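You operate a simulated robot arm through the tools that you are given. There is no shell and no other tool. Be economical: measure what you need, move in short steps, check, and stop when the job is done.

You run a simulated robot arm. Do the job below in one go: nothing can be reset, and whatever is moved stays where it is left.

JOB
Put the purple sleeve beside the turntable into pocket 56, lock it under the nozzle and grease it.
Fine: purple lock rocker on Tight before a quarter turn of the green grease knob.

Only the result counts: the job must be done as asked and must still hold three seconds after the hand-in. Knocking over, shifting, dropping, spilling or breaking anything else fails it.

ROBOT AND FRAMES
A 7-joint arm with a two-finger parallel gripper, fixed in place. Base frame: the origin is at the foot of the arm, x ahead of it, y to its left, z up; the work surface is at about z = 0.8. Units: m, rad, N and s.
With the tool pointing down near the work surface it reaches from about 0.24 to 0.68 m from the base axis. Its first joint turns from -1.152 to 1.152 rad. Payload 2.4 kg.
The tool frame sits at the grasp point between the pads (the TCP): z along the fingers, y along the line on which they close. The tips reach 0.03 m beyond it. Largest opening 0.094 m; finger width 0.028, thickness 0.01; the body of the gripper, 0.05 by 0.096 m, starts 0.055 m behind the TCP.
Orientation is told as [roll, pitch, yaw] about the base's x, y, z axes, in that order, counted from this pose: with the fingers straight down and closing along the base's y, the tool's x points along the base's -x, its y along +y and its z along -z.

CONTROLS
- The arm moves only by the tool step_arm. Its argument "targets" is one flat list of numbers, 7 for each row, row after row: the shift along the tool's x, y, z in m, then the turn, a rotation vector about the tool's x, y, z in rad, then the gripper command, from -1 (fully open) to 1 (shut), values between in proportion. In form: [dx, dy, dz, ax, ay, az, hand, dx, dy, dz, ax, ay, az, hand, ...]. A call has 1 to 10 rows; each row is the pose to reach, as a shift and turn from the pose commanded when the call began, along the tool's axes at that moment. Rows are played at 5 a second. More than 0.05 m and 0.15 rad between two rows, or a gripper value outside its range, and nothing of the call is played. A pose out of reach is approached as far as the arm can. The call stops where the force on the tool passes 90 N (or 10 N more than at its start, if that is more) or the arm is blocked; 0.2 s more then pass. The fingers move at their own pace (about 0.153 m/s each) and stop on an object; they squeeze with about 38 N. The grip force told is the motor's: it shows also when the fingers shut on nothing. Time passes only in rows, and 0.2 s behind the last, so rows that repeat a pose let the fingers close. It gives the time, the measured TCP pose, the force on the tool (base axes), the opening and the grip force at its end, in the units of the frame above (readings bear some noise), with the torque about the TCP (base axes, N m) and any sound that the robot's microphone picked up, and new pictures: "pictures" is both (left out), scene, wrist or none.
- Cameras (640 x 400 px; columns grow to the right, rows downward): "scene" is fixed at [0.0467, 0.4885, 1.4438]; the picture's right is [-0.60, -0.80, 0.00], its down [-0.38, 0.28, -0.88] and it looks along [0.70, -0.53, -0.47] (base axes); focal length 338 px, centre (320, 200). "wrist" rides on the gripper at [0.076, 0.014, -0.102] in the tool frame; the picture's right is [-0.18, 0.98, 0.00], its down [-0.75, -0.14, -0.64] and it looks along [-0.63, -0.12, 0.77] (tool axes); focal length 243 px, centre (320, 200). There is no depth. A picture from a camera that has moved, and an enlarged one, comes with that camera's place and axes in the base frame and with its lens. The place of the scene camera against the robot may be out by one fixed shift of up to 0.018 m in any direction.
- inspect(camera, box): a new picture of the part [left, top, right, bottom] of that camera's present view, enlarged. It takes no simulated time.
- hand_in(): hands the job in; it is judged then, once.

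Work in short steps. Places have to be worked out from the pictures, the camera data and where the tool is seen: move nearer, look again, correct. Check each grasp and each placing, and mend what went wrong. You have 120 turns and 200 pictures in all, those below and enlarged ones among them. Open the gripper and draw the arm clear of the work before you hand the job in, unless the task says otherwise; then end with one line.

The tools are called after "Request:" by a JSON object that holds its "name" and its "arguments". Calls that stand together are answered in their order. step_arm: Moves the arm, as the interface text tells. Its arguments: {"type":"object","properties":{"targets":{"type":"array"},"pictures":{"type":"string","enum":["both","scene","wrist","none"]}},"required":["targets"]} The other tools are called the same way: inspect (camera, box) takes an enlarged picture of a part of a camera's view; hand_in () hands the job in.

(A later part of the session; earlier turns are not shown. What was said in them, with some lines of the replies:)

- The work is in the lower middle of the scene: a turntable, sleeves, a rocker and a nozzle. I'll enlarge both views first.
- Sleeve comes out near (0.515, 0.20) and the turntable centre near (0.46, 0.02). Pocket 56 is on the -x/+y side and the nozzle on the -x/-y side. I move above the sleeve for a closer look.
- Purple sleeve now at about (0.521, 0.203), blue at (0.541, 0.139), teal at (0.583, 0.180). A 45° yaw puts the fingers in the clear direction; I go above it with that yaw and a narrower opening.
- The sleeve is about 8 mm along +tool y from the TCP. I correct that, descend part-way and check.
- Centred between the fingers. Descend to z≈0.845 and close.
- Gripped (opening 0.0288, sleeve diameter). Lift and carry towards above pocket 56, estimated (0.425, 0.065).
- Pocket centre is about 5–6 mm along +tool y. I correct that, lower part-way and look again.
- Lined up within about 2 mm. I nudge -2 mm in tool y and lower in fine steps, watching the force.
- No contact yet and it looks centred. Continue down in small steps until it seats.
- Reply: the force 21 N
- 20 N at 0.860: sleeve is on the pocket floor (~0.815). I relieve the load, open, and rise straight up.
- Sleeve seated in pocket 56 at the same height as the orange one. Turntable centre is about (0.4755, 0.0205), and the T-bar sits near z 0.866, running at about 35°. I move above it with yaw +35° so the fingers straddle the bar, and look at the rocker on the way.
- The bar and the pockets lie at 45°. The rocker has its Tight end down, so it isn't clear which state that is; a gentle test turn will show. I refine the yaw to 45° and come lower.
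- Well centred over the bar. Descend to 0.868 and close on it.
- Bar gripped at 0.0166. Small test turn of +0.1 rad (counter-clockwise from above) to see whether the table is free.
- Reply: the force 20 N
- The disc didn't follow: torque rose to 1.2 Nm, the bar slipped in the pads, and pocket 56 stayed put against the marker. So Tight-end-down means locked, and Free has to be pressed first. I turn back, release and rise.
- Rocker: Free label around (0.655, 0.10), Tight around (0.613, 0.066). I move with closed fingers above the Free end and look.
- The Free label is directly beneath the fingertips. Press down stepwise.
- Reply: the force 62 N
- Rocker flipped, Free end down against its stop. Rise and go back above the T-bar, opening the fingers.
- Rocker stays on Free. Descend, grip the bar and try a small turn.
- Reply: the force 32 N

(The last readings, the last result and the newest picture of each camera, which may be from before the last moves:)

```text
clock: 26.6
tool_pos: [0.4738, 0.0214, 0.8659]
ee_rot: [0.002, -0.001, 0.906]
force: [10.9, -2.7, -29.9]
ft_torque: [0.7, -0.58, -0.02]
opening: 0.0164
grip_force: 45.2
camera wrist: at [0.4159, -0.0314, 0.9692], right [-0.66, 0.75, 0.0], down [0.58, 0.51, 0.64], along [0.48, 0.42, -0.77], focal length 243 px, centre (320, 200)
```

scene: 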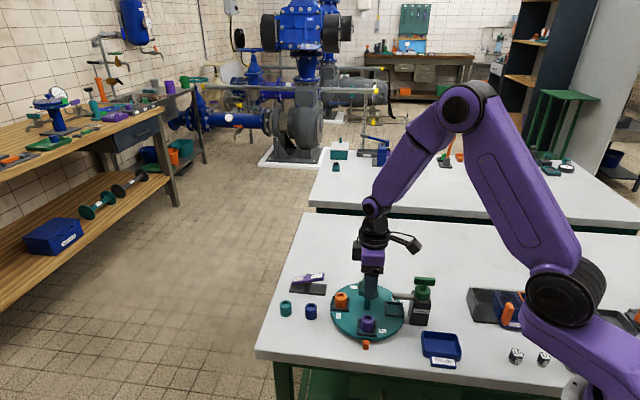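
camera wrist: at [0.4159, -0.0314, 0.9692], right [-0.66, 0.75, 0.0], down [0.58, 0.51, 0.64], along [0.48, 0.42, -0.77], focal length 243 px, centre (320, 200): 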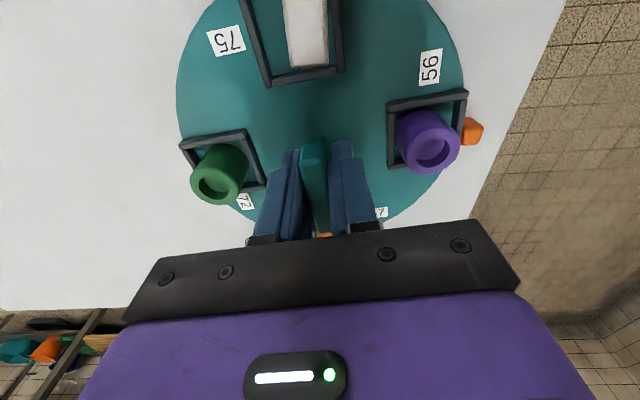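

The disc turns freely with the hand now. Continue turning, checking forces.

Request:
{"name": "step_arm", "arguments": {"targets": [0, 0, 0.001, 0, 0, -0.1, 1, 0, 0, 0.001, 0, 0, -0.2, 1, 0, 0, 0.001, 0, 0, -0.3, 1, 0, 0, 0.001, 0, 0, -0.4, 1, 0, 0, 0.001, 0, 0, -0.5, 1, 0, 0, 0.001, 0, 0, -0.6, 1, 0, 0, 0.001, 0, 0, -0.7, 1, 0, 0, 0.001, 0, 0, -0.7, 1]}}

```text
clock: 28.4
tool_pos: [0.4731, 0.0208, 0.8668]
ee_rot: [-0.001, 0.001, 1.608]
force: [-5.6, 9.5, 24.5]
ft_torque: [0.5, 0.08, 0.04]
opening: 0.0164
grip_force: 44.8
camera wrist: at [0.4626, -0.0569, 0.9691], right [-0.99, 0.15, 0.0], down [0.11, 0.76, 0.64], along [0.1, 0.64, -0.77], focal length 243 px, centre (320, 200)
```

scene: 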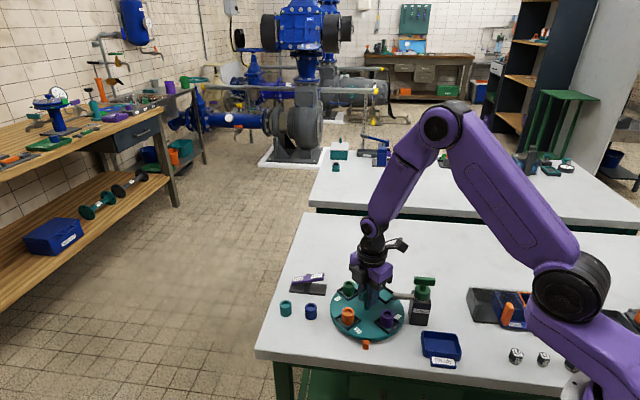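
wrist: 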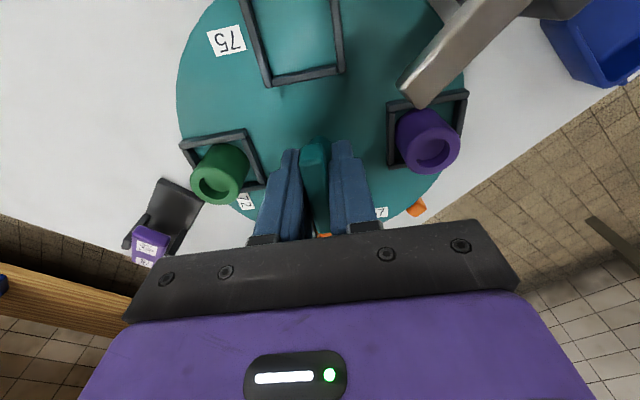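

About 47° done; the nozzle is coming towards the purple sleeve. I turn another 0.45 rad and look at nozzle clearance.

Request:
{"name": "step_arm", "arguments": {"targets": [0, 0, 0, 0, 0, -0.1, 1, 0, 0, 0, 0, 0, -0.2, 1, 0, 0, 0, 0, 0, -0.3, 1, 0, 0, 0, 0, 0, -0.4, 1, 0, 0, 0, 0, 0, -0.45, 1, 0, 0, 0, 0, 0, -0.45, 1], "pictures": "wrist"}}

Request:
{"name": "inspect", "arguments": {"camera": "scene", "box": [310, 250, 450, 350]}}

```text
clock: 29.8
tool_pos: [0.4742, 0.0213, 0.8673]
ee_rot: [-0.002, 0.001, 2.058]
force: [-4.3, 18.6, 23.1]
ft_torque: [0.41, 0.33, 0.02]
opening: 0.0164
grip_force: 45.1
camera wrist: at [0.4972, -0.0542, 0.9691], right [-0.95, -0.3, 0.0], down [-0.23, 0.73, 0.64], along [-0.19, 0.61, -0.77], focal length 243 px, centre (320, 200)
```

wrist: 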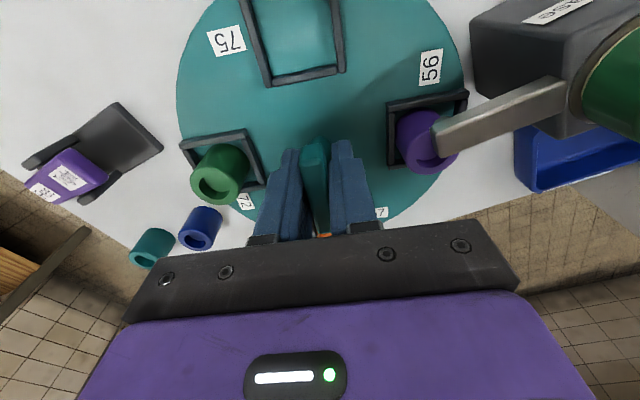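

```text
4.00 times, centred on (380, 300) of scene
camera zoom: at [0.0462, 0.489, 1.4437], right [-0.6, -0.8, 0.0], down [-0.38, 0.28, -0.88], along [0.7, -0.53, -0.47], focal length 1352 px, centre (80, -200)
```

zoom: 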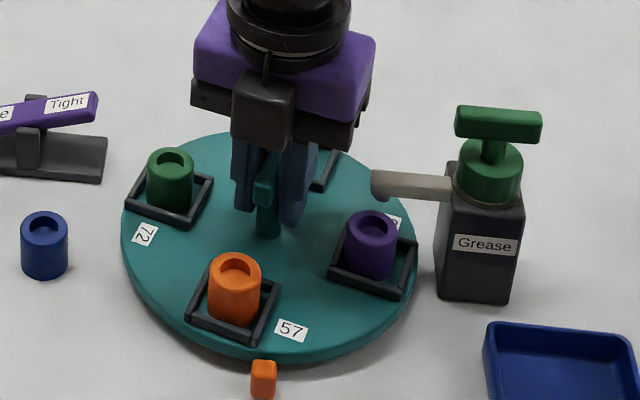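

Nozzle clears the sleeve. The final 0.298 rad brings it to a full 90°.

Request:
{"name": "step_arm", "arguments": {"targets": [0, 0, 0, 0, 0, -0.08, 1, 0, 0, 0, 0, 0, -0.16, 1, 0, 0, 0, 0, 0, -0.24, 1, 0, 0, 0, 0, 0, -0.298, 1, 0, 0, 0, 0, 0, -0.298, 1], "pictures": "wrist"}}

Request:
{"name": "inspect", "arguments": {"camera": "scene", "box": [310, 250, 450, 350]}}

Request:
{"name": "inspect", "arguments": {"camera": "wrist", "box": [340, 40, 500, 200]}}

```text
clock: 31.0
tool_pos: [0.4734, 0.0224, 0.8669]
ee_rot: [-0.001, 0.002, 2.356]
force: [3.8, 15.0, 8.0]
ft_torque: [-0.01, 0.17, 0.0]
opening: 0.0164
grip_force: 44.9
camera wrist: at [0.5178, -0.0442, 0.9691], right [-0.83, -0.56, 0.0], down [-0.43, 0.63, 0.64], along [-0.36, 0.53, -0.77], focal length 243 px, centre (320, 200)
```

wrist: 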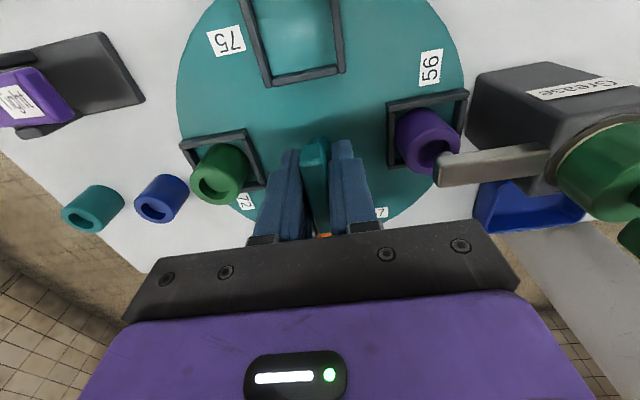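

```text
4.00 times, centred on (380, 300) of scene
camera zoom: at [0.0467, 0.4889, 1.4437], right [-0.6, -0.8, 0.0], down [-0.38, 0.28, -0.88], along [0.7, -0.53, -0.47], focal length 1352 px, centre (80, -200)
```

zoom: 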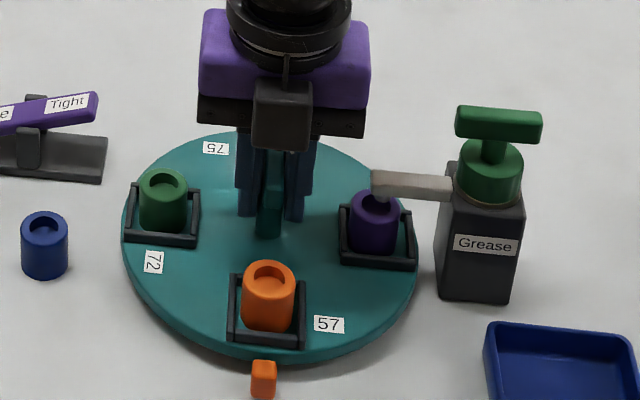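

```text
2.50 times, centred on (420, 120) of wrist
camera zoom: at [0.5178, -0.0442, 0.9691], right [-0.83, -0.56, 0.0], down [-0.43, 0.63, 0.64], along [-0.36, 0.53, -0.77], focal length 606 px, centre (70, 400)
```

zoom: 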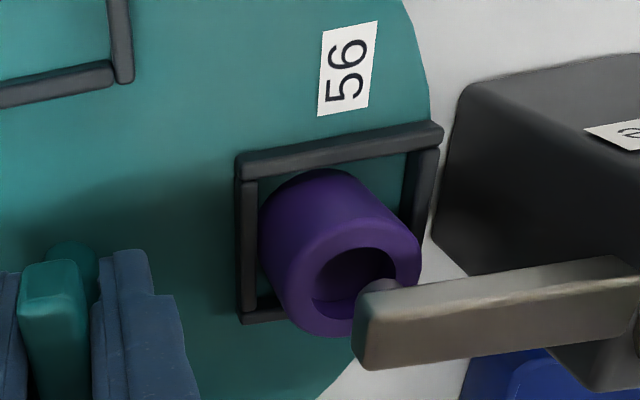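

57 now sits exactly where 56 was, and pocket 56 is under the nozzle. I release with a modest opening and rise.

Request:
{"name": "step_arm", "arguments": {"targets": [0, 0, 0, 0, 0, 0, 0.15, 0, 0, 0, 0, 0, 0, 0.15, 0, 0, 0, 0, 0, 0, 0.15, 0, 0, -0.03, 0, 0, 0, 0.15, 0, 0, -0.07, 0, 0, 0, 0.15, 0, 0, -0.1, 0, 0, 0, 0.15, 0, 0, -0.1, 0, 0, 0, 0.15]}}

Request:
{"name": "inspect", "arguments": {"camera": "scene", "box": [310, 250, 450, 350]}}

Request:
{"name": "inspect", "arguments": {"camera": "wrist", "box": [200, 0, 520, 220]}}

```text
clock: 32.6
tool_pos: [0.4732, 0.0203, 0.9651]
ee_rot: [0.001, 0.001, 2.355]
force: [0.2, 0.4, -1.0]
ft_torque: [-0.01, 0.03, 0.01]
opening: 0.04
grip_force: 0.1
camera wrist: at [0.5167, -0.0449, 1.0676], right [-0.83, -0.56, 0.0], down [-0.43, 0.63, 0.64], along [-0.36, 0.53, -0.77], focal length 243 px, centre (320, 200)
```

scene: 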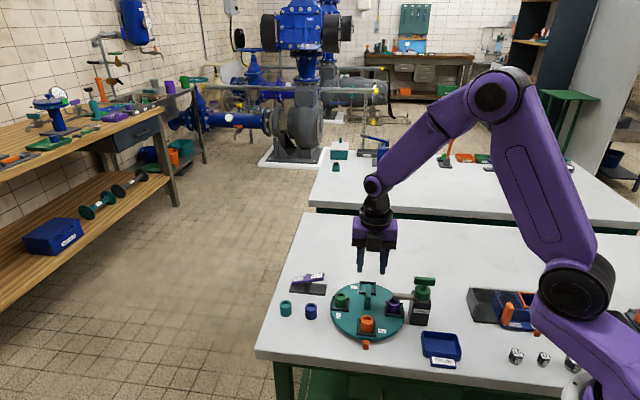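
wrist: 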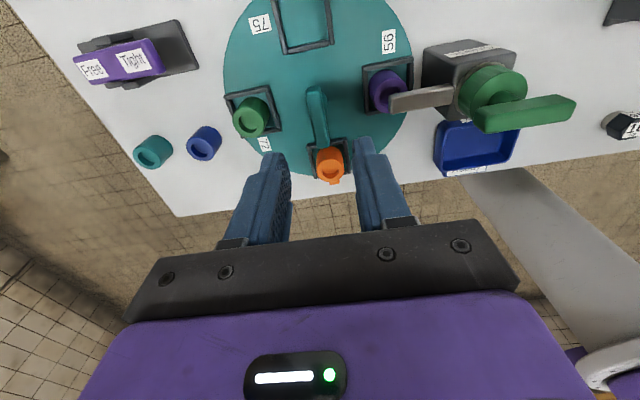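

```text
4.00 times, centred on (380, 300) of scene
camera zoom: at [0.0467, 0.4885, 1.4438], right [-0.6, -0.8, 0.0], down [-0.38, 0.28, -0.88], along [0.7, -0.53, -0.47], focal length 1352 px, centre (80, -200)
```

zoom: 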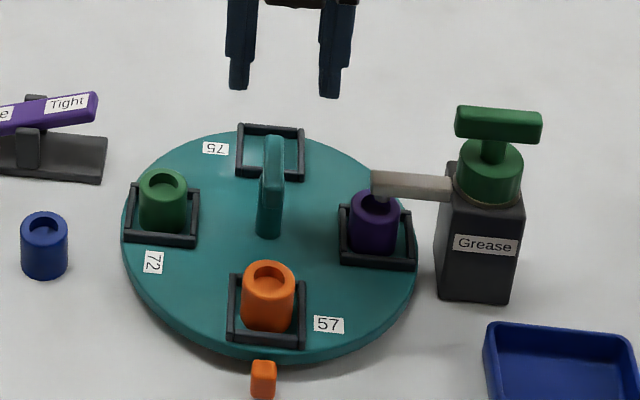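

```text
1.82 times, centred on (360, 110) of wrist
camera zoom: at [0.5167, -0.0449, 1.0676], right [-0.83, -0.56, 0.0], down [-0.43, 0.63, 0.64], along [-0.36, 0.53, -0.77], focal length 441 px, centre (247, 364)
```

zoom: 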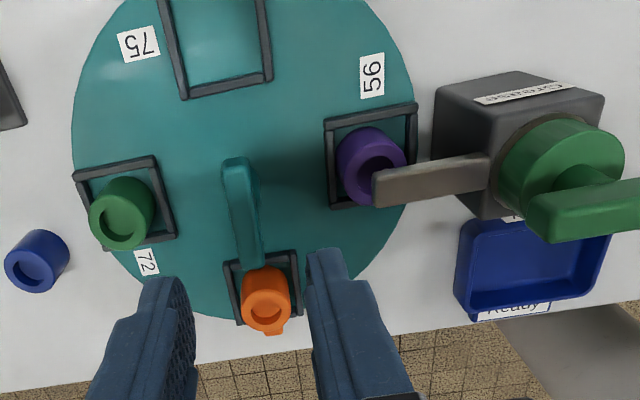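

Disc held position. Now to the rocker's raised Tight end, about (0.6165, 0.069): closing the fingers, moving over and unwinding the yaw.

Request:
{"name": "step_arm", "arguments": {"targets": [0, 0, 0, 0, 0, 0.145, 1, 0.003, -0.008, 0, 0, 0, 0.29, 1, 0.013, -0.024, 0, 0, 0, 0.435, 1, 0.021, -0.04, 0, 0, 0, 0.58, 1, 0.029, -0.056, 0, 0, 0, 0.725, 1, 0.037, -0.072, 0, 0, 0, 0.87, 1, 0.045, -0.09, 0, 0, 0, 1.015, 1, 0.053, -0.106, 0.01, 0, 0, 1.16, 1, 0.06, -0.122, 0.02, 0, 0, 1.305, 1, 0.0665, -0.1358, 0.03, 0, 0, 1.45, 1]}}

Request:
{"name": "inspect", "arguments": {"camera": "scene", "box": [260, 240, 360, 315]}}

```text
clock: 34.8
tool_pos: [0.6174, 0.0673, 0.9357]
ee_rot: [0.0, 0.0, 0.9]
force: [0.3, 0.7, 0.3]
ft_torque: [-0.02, -0.01, 0.0]
opening: 0.0001
grip_force: 32.6
camera wrist: at [0.5593, 0.0166, 1.0381], right [-0.66, 0.75, 0.0], down [0.58, 0.5, 0.64], along [0.48, 0.42, -0.77], focal length 243 px, centre (320, 200)
```

scene: 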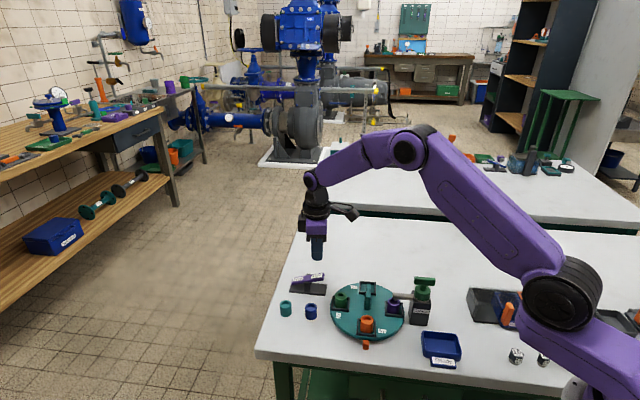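
wrist: 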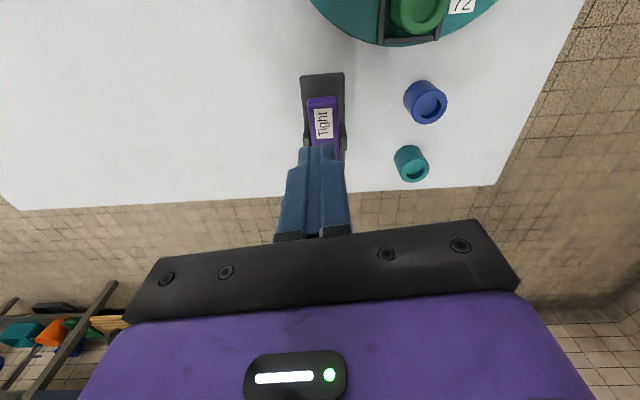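

```text
5.33 times, centred on (310, 278) of scene
camera zoom: at [0.0467, 0.4885, 1.4438], right [-0.6, -0.8, 0.0], down [-0.38, 0.28, -0.88], along [0.7, -0.53, -0.47], focal length 1803 px, centre (373, -213)
```

zoom: 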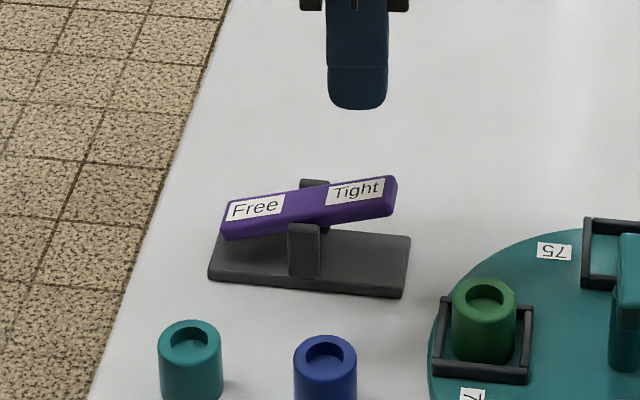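

Tight label directly beneath. Press down as before.

Request:
{"name": "step_arm", "arguments": {"targets": [0, 0.002, 0.03, 0, 0, 0, 1, 0, 0.002, 0.048, 0, 0, 0, 1, 0, 0.002, 0.056, 0, 0, 0, 1, 0, 0.002, 0.062, 0, 0, 0, 1, 0, 0.002, 0.068, 0, 0, 0, 1, 0, 0.002, 0.073, 0, 0, 0, 1], "pictures": "none"}}

Request:
{"name": "inspect", "arguments": {"camera": "scene", "box": [260, 240, 360, 315]}}

```text
clock: 36.2
tool_pos: [0.6148, 0.0695, 0.8679]
ee_rot: [-0.002, -0.002, 0.902]
force: [-24.4, -5.9, 53.5]
ft_torque: [0.37, 0.18, -0.03]
opening: 0.0001
grip_force: 33.6
```

```text
5.33 times, centred on (310, 278) of scene
camera zoom: at [0.045, 0.4882, 1.444], right [-0.6, -0.8, 0.0], down [-0.38, 0.28, -0.88], along [0.7, -0.53, -0.47], focal length 1803 px, centre (373, -213)
```

zoom: 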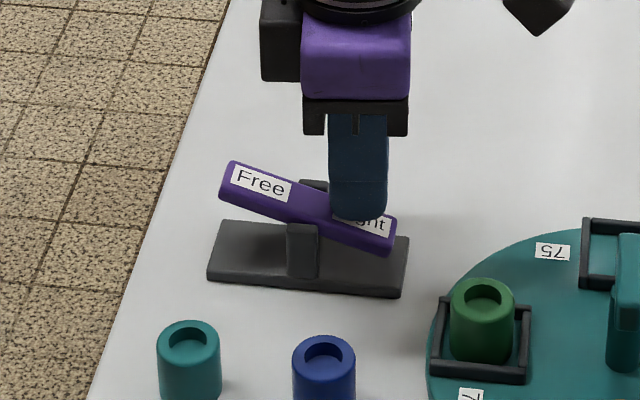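

Rocker is on Tight. Rise and travel high to above the green grease knob, near (0.393, -0.068), to look at it.

Request:
{"name": "step_arm", "arguments": {"targets": [0, 0, -0.04, 0, 0, 0, 1, 0, 0, -0.085, 0, 0, 0, 1, 0, 0, -0.13, 0, 0, 0, 1, 0.041, 0.015, -0.15, 0, 0, 0.02, 0, 0.082, 0.03, -0.155, 0, 0, 0.04, -0.2, 0.123, 0.044, -0.155, 0, 0, 0.06, -0.2, 0.164, 0.059, -0.155, 0, 0, 0.08, -0.2, 0.205, 0.074, -0.155, 0, 0, 0.1, -0.2, 0.2457, 0.0884, -0.155, 0, 0, 0.115, -0.2, 0.2457, 0.0884, -0.155, 0, 0, 0.115, -0.2]}}

Request:
{"name": "inspect", "arguments": {"camera": "scene", "box": [270, 250, 450, 350]}}

Request:
{"name": "inspect", "arguments": {"camera": "wrist", "box": [200, 0, 440, 180]}}

```text
clock: 38.4
tool_pos: [0.3939, -0.0702, 1.0183]
ee_rot: [0.002, -0.001, 0.787]
force: [0.1, 1.1, 0.6]
ft_torque: [0.01, -0.02, 0.02]
opening: 0.0564
grip_force: 0.0
camera wrist: at [0.3298, -0.1157, 1.1206], right [-0.57, 0.82, 0.0], down [0.63, 0.44, 0.64], along [0.53, 0.36, -0.77], focal length 243 px, centre (320, 200)
```

scene: 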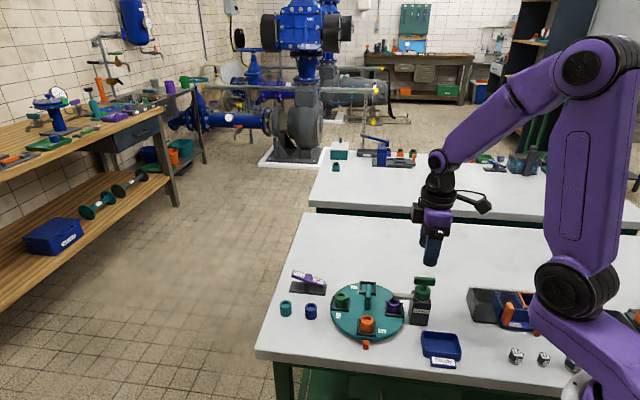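
wrist: 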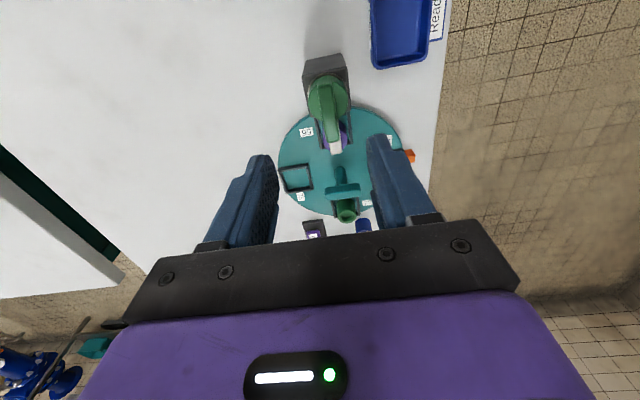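

```text
3.56 times, centred on (360, 300) of scene
camera zoom: at [0.0467, 0.4885, 1.4438], right [-0.6, -0.8, 0.0], down [-0.38, 0.28, -0.88], along [0.7, -0.53, -0.47], focal length 1202 px, centre (178, -156)
```

zoom: 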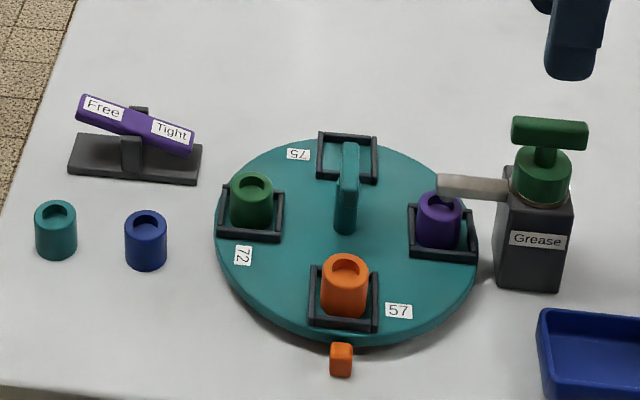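

```text
2.22 times, centred on (320, 90) of wrist
camera zoom: at [0.3298, -0.1157, 1.1206], right [-0.57, 0.82, 0.0], down [0.63, 0.44, 0.64], along [0.53, 0.36, -0.77], focal length 539 px, centre (320, 444)
```

zoom: 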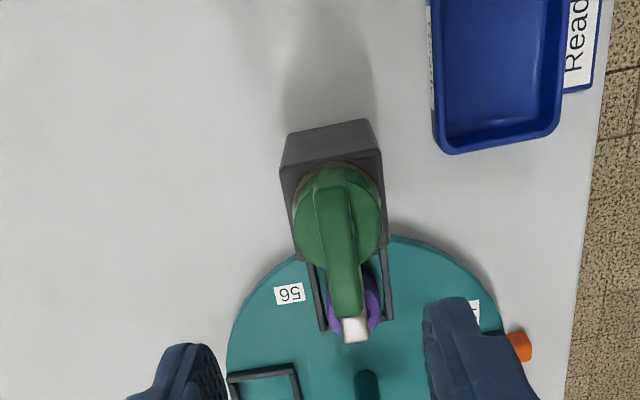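

Knob bar centre about (0.387, -0.068), z≈0.918, along ~46°. I lower to just above it with the fingers straddling and check.

Request:
{"name": "step_arm", "arguments": {"targets": [0.003, 0.006, 0.02, 0, 0, 0, -0.2, 0.003, 0.006, 0.045, 0, 0, 0, -0.2, 0.003, 0.006, 0.045, 0, 0, 0, -0.2], "pictures": "none"}}

Request:
{"name": "inspect", "arguments": {"camera": "scene", "box": [380, 235, 480, 335]}}

Request:
{"name": "inspect", "arguments": {"camera": "wrist", "box": [200, 50, 440, 230]}}

```text
clock: 39.2
tool_pos: [0.3866, -0.0689, 0.9721]
ee_rot: [0.0, 0.0, 0.788]
force: [-0.1, -0.3, 0.8]
ft_torque: [-0.01, 0.0, 0.03]
opening: 0.0563
grip_force: 0.1
```

```text
4.00 times, centred on (430, 285) of scene
camera zoom: at [0.0467, 0.4885, 1.4438], right [-0.6, -0.8, 0.0], down [-0.38, 0.28, -0.88], along [0.7, -0.53, -0.47], focal length 1352 px, centre (-120, -140)
```

zoom: 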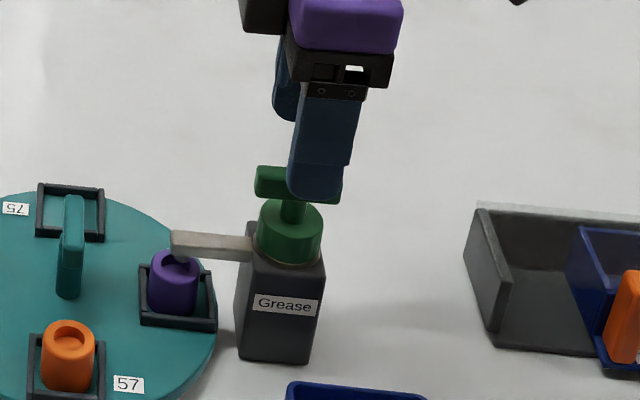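

```text
2.22 times, centred on (320, 140) of wrist
camera zoom: at [0.3235, -0.1131, 1.0749], right [-0.57, 0.82, 0.0], down [0.63, 0.44, 0.64], along [0.53, 0.36, -0.77], focal length 539 px, centre (320, 333)
```

zoom: 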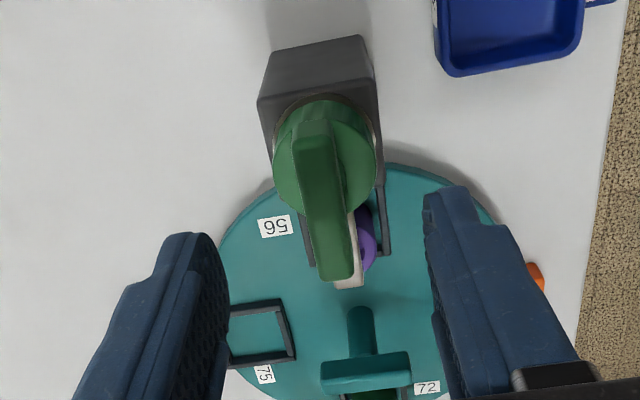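

Centred. Descend to TCP ≈0.935 (tips clear of the cylinder) and close on the bar.

Request:
{"name": "step_arm", "arguments": {"targets": [0.0015, 0, 0.015, 0, 0, 0, -0.2, 0.0015, 0, 0.03, 0, 0, 0, -0.2, 0.0015, 0, 0.038, 0, 0, 0, -0.2, 0.0015, 0, 0.038, 0, 0, 0, 0.3, 0.0015, 0, 0.038, 0, 0, 0, 1, 0.0015, 0, 0.038, 0, 0, 0, 1], "pictures": "wrist"}}

Request:
{"name": "inspect", "arguments": {"camera": "scene", "box": [380, 235, 480, 335]}}

```text
clock: 40.6
tool_pos: [0.3852, -0.0686, 0.9355]
ee_rot: [0.001, 0.001, 0.789]
force: [-11.4, 14.6, 22.8]
ft_torque: [0.09, 0.16, -0.07]
opening: 0.0137
grip_force: 45.2
camera wrist: at [0.3222, -0.1126, 1.0378], right [-0.57, 0.82, 0.0], down [0.63, 0.44, 0.64], along [0.53, 0.37, -0.77], focal length 243 px, centre (320, 200)
```

wrist: 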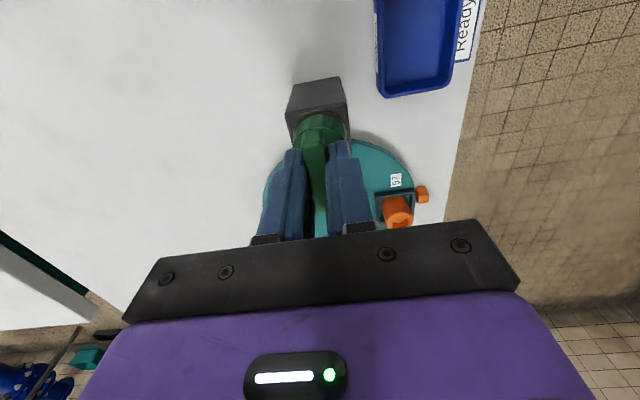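

```text
4.00 times, centred on (430, 285) of scene
camera zoom: at [0.046, 0.489, 1.4437], right [-0.6, -0.8, 0.0], down [-0.38, 0.28, -0.88], along [0.7, -0.53, -0.47], focal length 1352 px, centre (-120, -140)
```

zoom: 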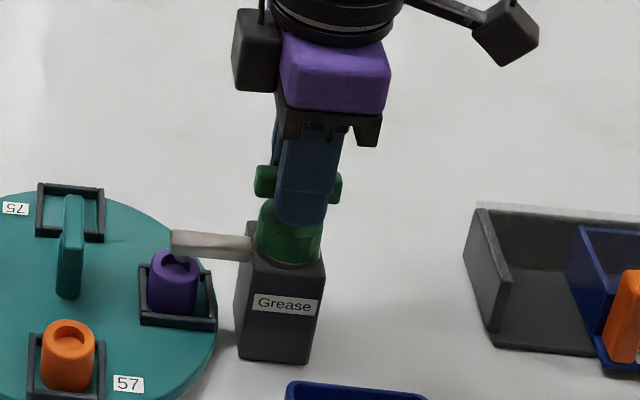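

Gripped with some side load and the tips slightly pressing on something below. I ease up 3 mm and +1.5 mm in y, then do a small CCW test turn.

Request:
{"name": "step_arm", "arguments": {"targets": [0, 0.0015, -0.002, 0, 0, 0, 1, 0, 0.0015, -0.003, 0, 0, 0, 1, 0, 0.0015, -0.003, 0, 0, -0.05, 1, 0, 0.0015, -0.003, 0, 0, -0.1, 1, 0, 0.0015, -0.003, 0, 0, -0.1, 1], "pictures": "wrist"}}

```text
clock: 41.8
tool_pos: [0.3852, -0.0683, 0.9383]
ee_rot: [-0.001, 0.001, 0.882]
force: [-2.5, -11.6, -36.1]
ft_torque: [-0.07, -0.26, -1.31]
opening: 0.0138
grip_force: 45.5
camera wrist: at [0.3263, -0.1183, 1.0403], right [-0.64, 0.77, 0.0], down [0.59, 0.49, 0.64], along [0.49, 0.41, -0.77], focal length 243 px, centre (320, 200)
```

wrist: 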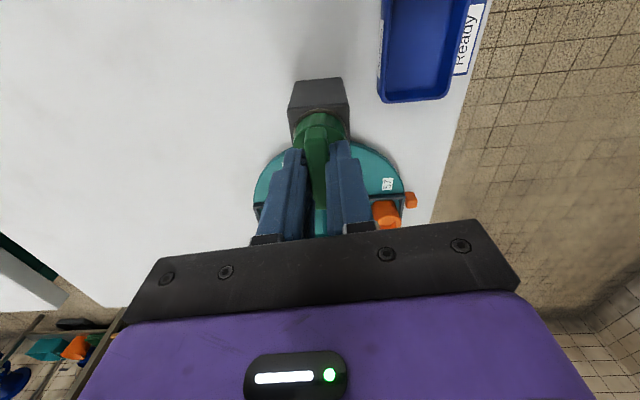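

Turning CCW meets 1.3 Nm, likely a stop. I return and try CW.

Request:
{"name": "step_arm", "arguments": {"targets": [0, 0, 0.001, 0, 0, 0.05, 1, 0, 0, 0.002, 0, 0, 0.1, 1, 0, 0, 0.002, 0, 0, 0.15, 1, 0, 0, 0.002, 0, 0, 0.2, 1, 0, 0, 0.002, 0, 0, 0.2, 1], "pictures": "wrist"}}

Request:
{"name": "inspect", "arguments": {"camera": "wrist", "box": [260, 70, 380, 170]}}

```text
clock: 43.0
tool_pos: [0.3856, -0.0675, 0.9385]
ee_rot: [-0.003, -0.002, 0.689]
force: [-12.3, -16.0, 37.1]
ft_torque: [-0.37, 0.47, -0.01]
opening: 0.0137
grip_force: 44.8
camera wrist: at [0.3176, -0.1056, 1.04], right [-0.48, 0.88, 0.0], down [0.67, 0.37, 0.64], along [0.56, 0.31, -0.77], focal length 243 px, centre (320, 200)
```

wrist: 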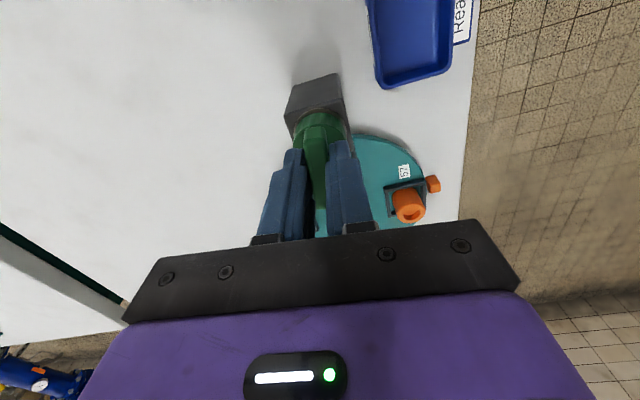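

```text
4.00 times, centred on (320, 120) of wrist
camera zoom: at [0.3176, -0.1056, 1.04], right [-0.48, 0.88, 0.0], down [0.67, 0.37, 0.64], along [0.56, 0.31, -0.77], focal length 970 px, centre (320, 520)
```

zoom: 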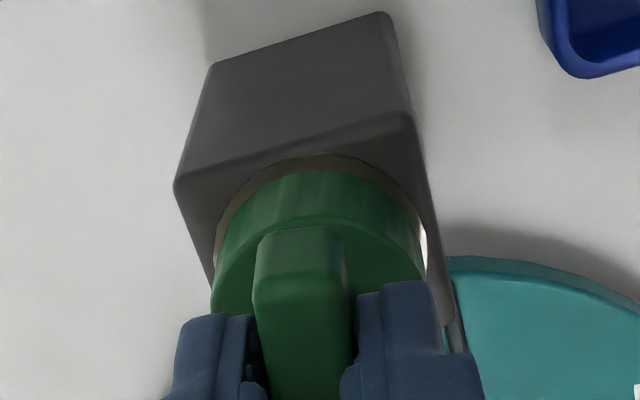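

CW turns freely with the knob following. I relieve the vertical bias and continue CW.

Request:
{"name": "step_arm", "arguments": {"targets": [0.001, 0, -0.002, 0, 0, 0.1, 1, 0.001, 0, -0.002, 0, 0, 0.2, 1, 0.001, 0, -0.002, 0, 0, 0.3, 1, 0.001, 0, -0.002, 0, 0, 0.4, 1, 0.001, 0, -0.002, 0, 0, 0.5, 1, 0.001, 0, -0.002, 0, 0, 0.6, 1, 0.001, 0, -0.002, 0, 0, 0.7, 1, 0.001, 0, -0.002, 0, 0, 0.7, 1]}}

```text
clock: 44.8
tool_pos: [0.3855, -0.0681, 0.9386]
ee_rot: [-0.001, -0.001, -0.015]
force: [9.3, -20.3, -28.9]
ft_torque: [-0.4, 0.27, -0.02]
opening: 0.0135
grip_force: 45.0
camera wrist: at [0.3096, -0.0531, 1.0405], right [0.2, 0.98, 0.0], down [0.75, -0.15, 0.64], along [0.63, -0.13, -0.77], focal length 243 px, centre (320, 200)
```

scene: 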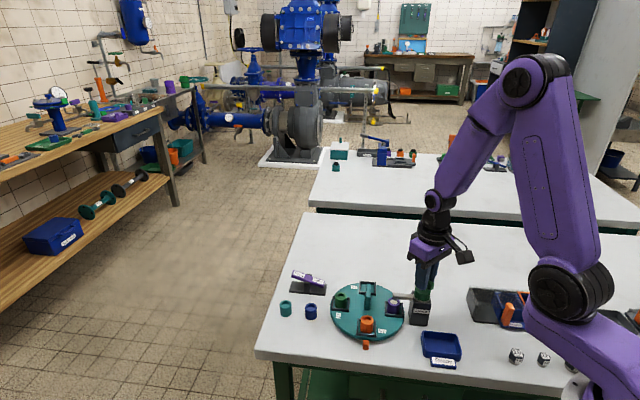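
wrist: 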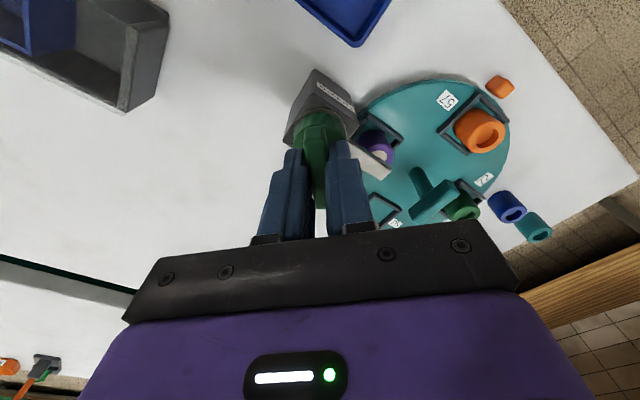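

0.80 rad done with no resistance. The remaining 0.77 rad completes the quarter turn.

Request:
{"name": "step_arm", "arguments": {"targets": [0, 0, 0.001, 0, 0, 0.1, 1, 0, 0, 0.001, 0, 0, 0.2, 1, 0, 0, 0.001, 0, 0, 0.3, 1, 0, 0, 0.001, 0, 0, 0.4, 1, 0, 0, 0.001, 0, 0, 0.5, 1, 0, 0, 0.001, 0, 0, 0.6, 1, 0, 0, 0.001, 0, 0, 0.7, 1, 0, 0, 0.001, 0, 0, 0.77, 1, 0, 0, 0.001, 0, 0, 0.77, 1], "pictures": "wrist"}}

Request:
{"name": "inspect", "arguments": {"camera": "scene", "box": [380, 235, 480, 335]}}

```text
clock: 46.8
tool_pos: [0.3857, -0.0679, 0.9389]
ee_rot: [0.002, -0.002, -0.783]
force: [5.3, -19.0, 21.0]
ft_torque: [-1.29, -0.63, 0.02]
opening: 0.0135
grip_force: 45.2
camera wrist: at [0.3414, -0.0044, 1.0403], right [0.82, 0.57, 0.0], down [0.43, -0.63, 0.64], along [0.37, -0.53, -0.77], focal length 243 px, centre (320, 200)
```

wrist: 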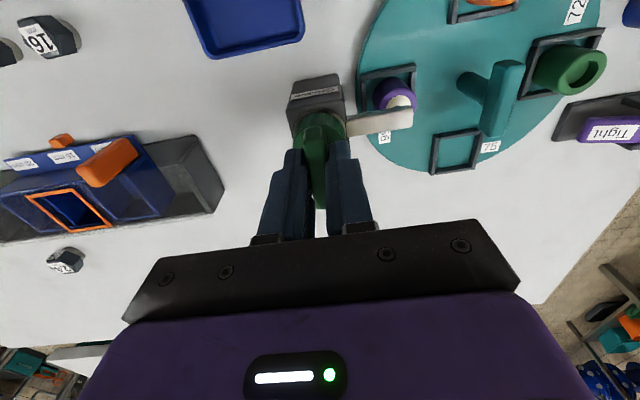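

```text
4.00 times, centred on (430, 285) of scene
camera zoom: at [0.0465, 0.4881, 1.444], right [-0.6, -0.8, 0.0], down [-0.38, 0.28, -0.88], along [0.7, -0.53, -0.47], focal length 1352 px, centre (-120, -140)
```

zoom: 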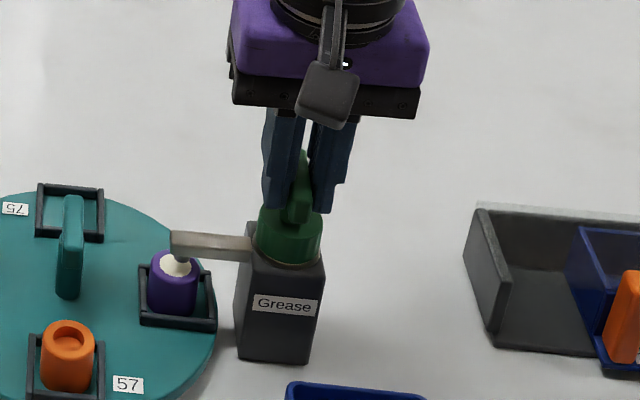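

White grease is in the purple sleeve; the quarter turn is done. Release, rise straight up and check.

Request:
{"name": "step_arm", "arguments": {"targets": [0, 0, 0, 0, 0, 0, 0.2, 0, 0, 0, 0, 0, 0, 0.1, 0, 0, 0, 0, 0, 0, 0.1, 0, 0, -0.04, 0, 0, 0, 0.1, 0, 0, -0.08, 0, 0, 0, 0.1, 0, 0, -0.12, 0, 0, 0, 0, 0, 0, -0.16, 0, 0, 0, -0.5, 0, 0, -0.16, 0, 0, 0, -1]}}

Request:
{"name": "inspect", "arguments": {"camera": "scene", "box": [270, 250, 450, 350]}}

Request:
{"name": "inspect", "arguments": {"camera": "wrist", "box": [260, 40, 460, 190]}}

```text
clock: 48.6
tool_pos: [0.3841, -0.0662, 1.0983]
ee_rot: [0.001, 0.0, -0.779]
force: [-0.5, -0.5, -0.5]
ft_torque: [-0.01, 0.03, 0.01]
opening: 0.094
grip_force: 0.1
camera wrist: at [0.3406, -0.0039, 1.1999], right [0.82, 0.57, 0.0], down [0.44, -0.63, 0.64], along [0.36, -0.53, -0.77], focal length 243 px, centre (320, 200)
```

scene: 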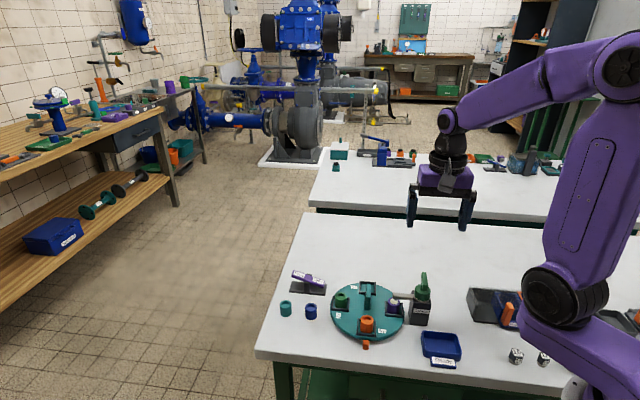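
wrist: 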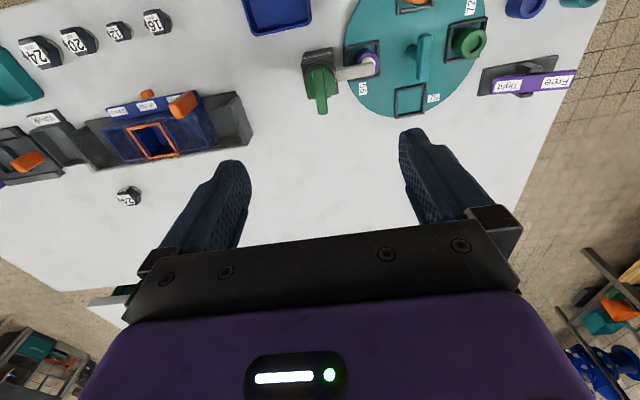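

```text
3.56 times, centred on (360, 300) of scene
camera zoom: at [0.0467, 0.4885, 1.4438], right [-0.6, -0.8, 0.0], down [-0.38, 0.28, -0.88], along [0.7, -0.53, -0.47], focal length 1202 px, centre (178, -156)
```

zoom: 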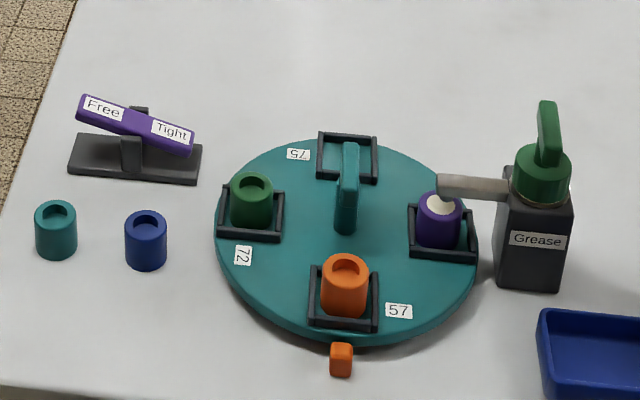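

```text
2.67 times, centred on (360, 115) of wrist
camera zoom: at [0.3406, -0.0039, 1.1999], right [0.82, 0.57, 0.0], down [0.44, -0.63, 0.64], along [0.36, -0.53, -0.77], focal length 647 px, centre (213, 427)
```

zoom: 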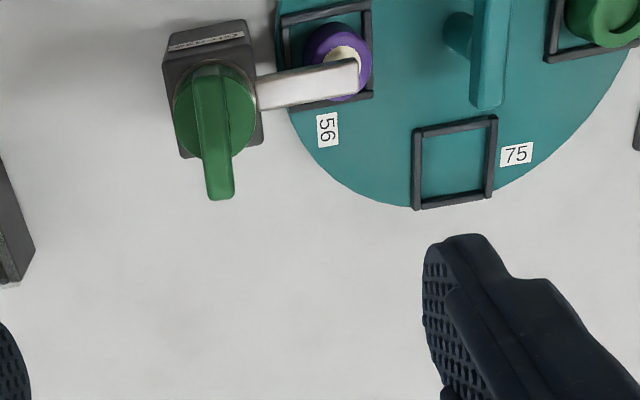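

Everything checks out: the purple sleeve is in pocket 56 under the nozzle with grease in it, the rocker is on Tight, the knob has made its quarter turn, the gripper is open and the arm is clear. Handing in.

Request:
{"name": "hand_in", "arguments": {}}

```text
The job is handed in.
```

The purple sleeve is in pocket 56 under the nozzle and greased; the lock rocker was set to Tight before I gave the grease knob a quarter turn clockwise, and the job is handed in.
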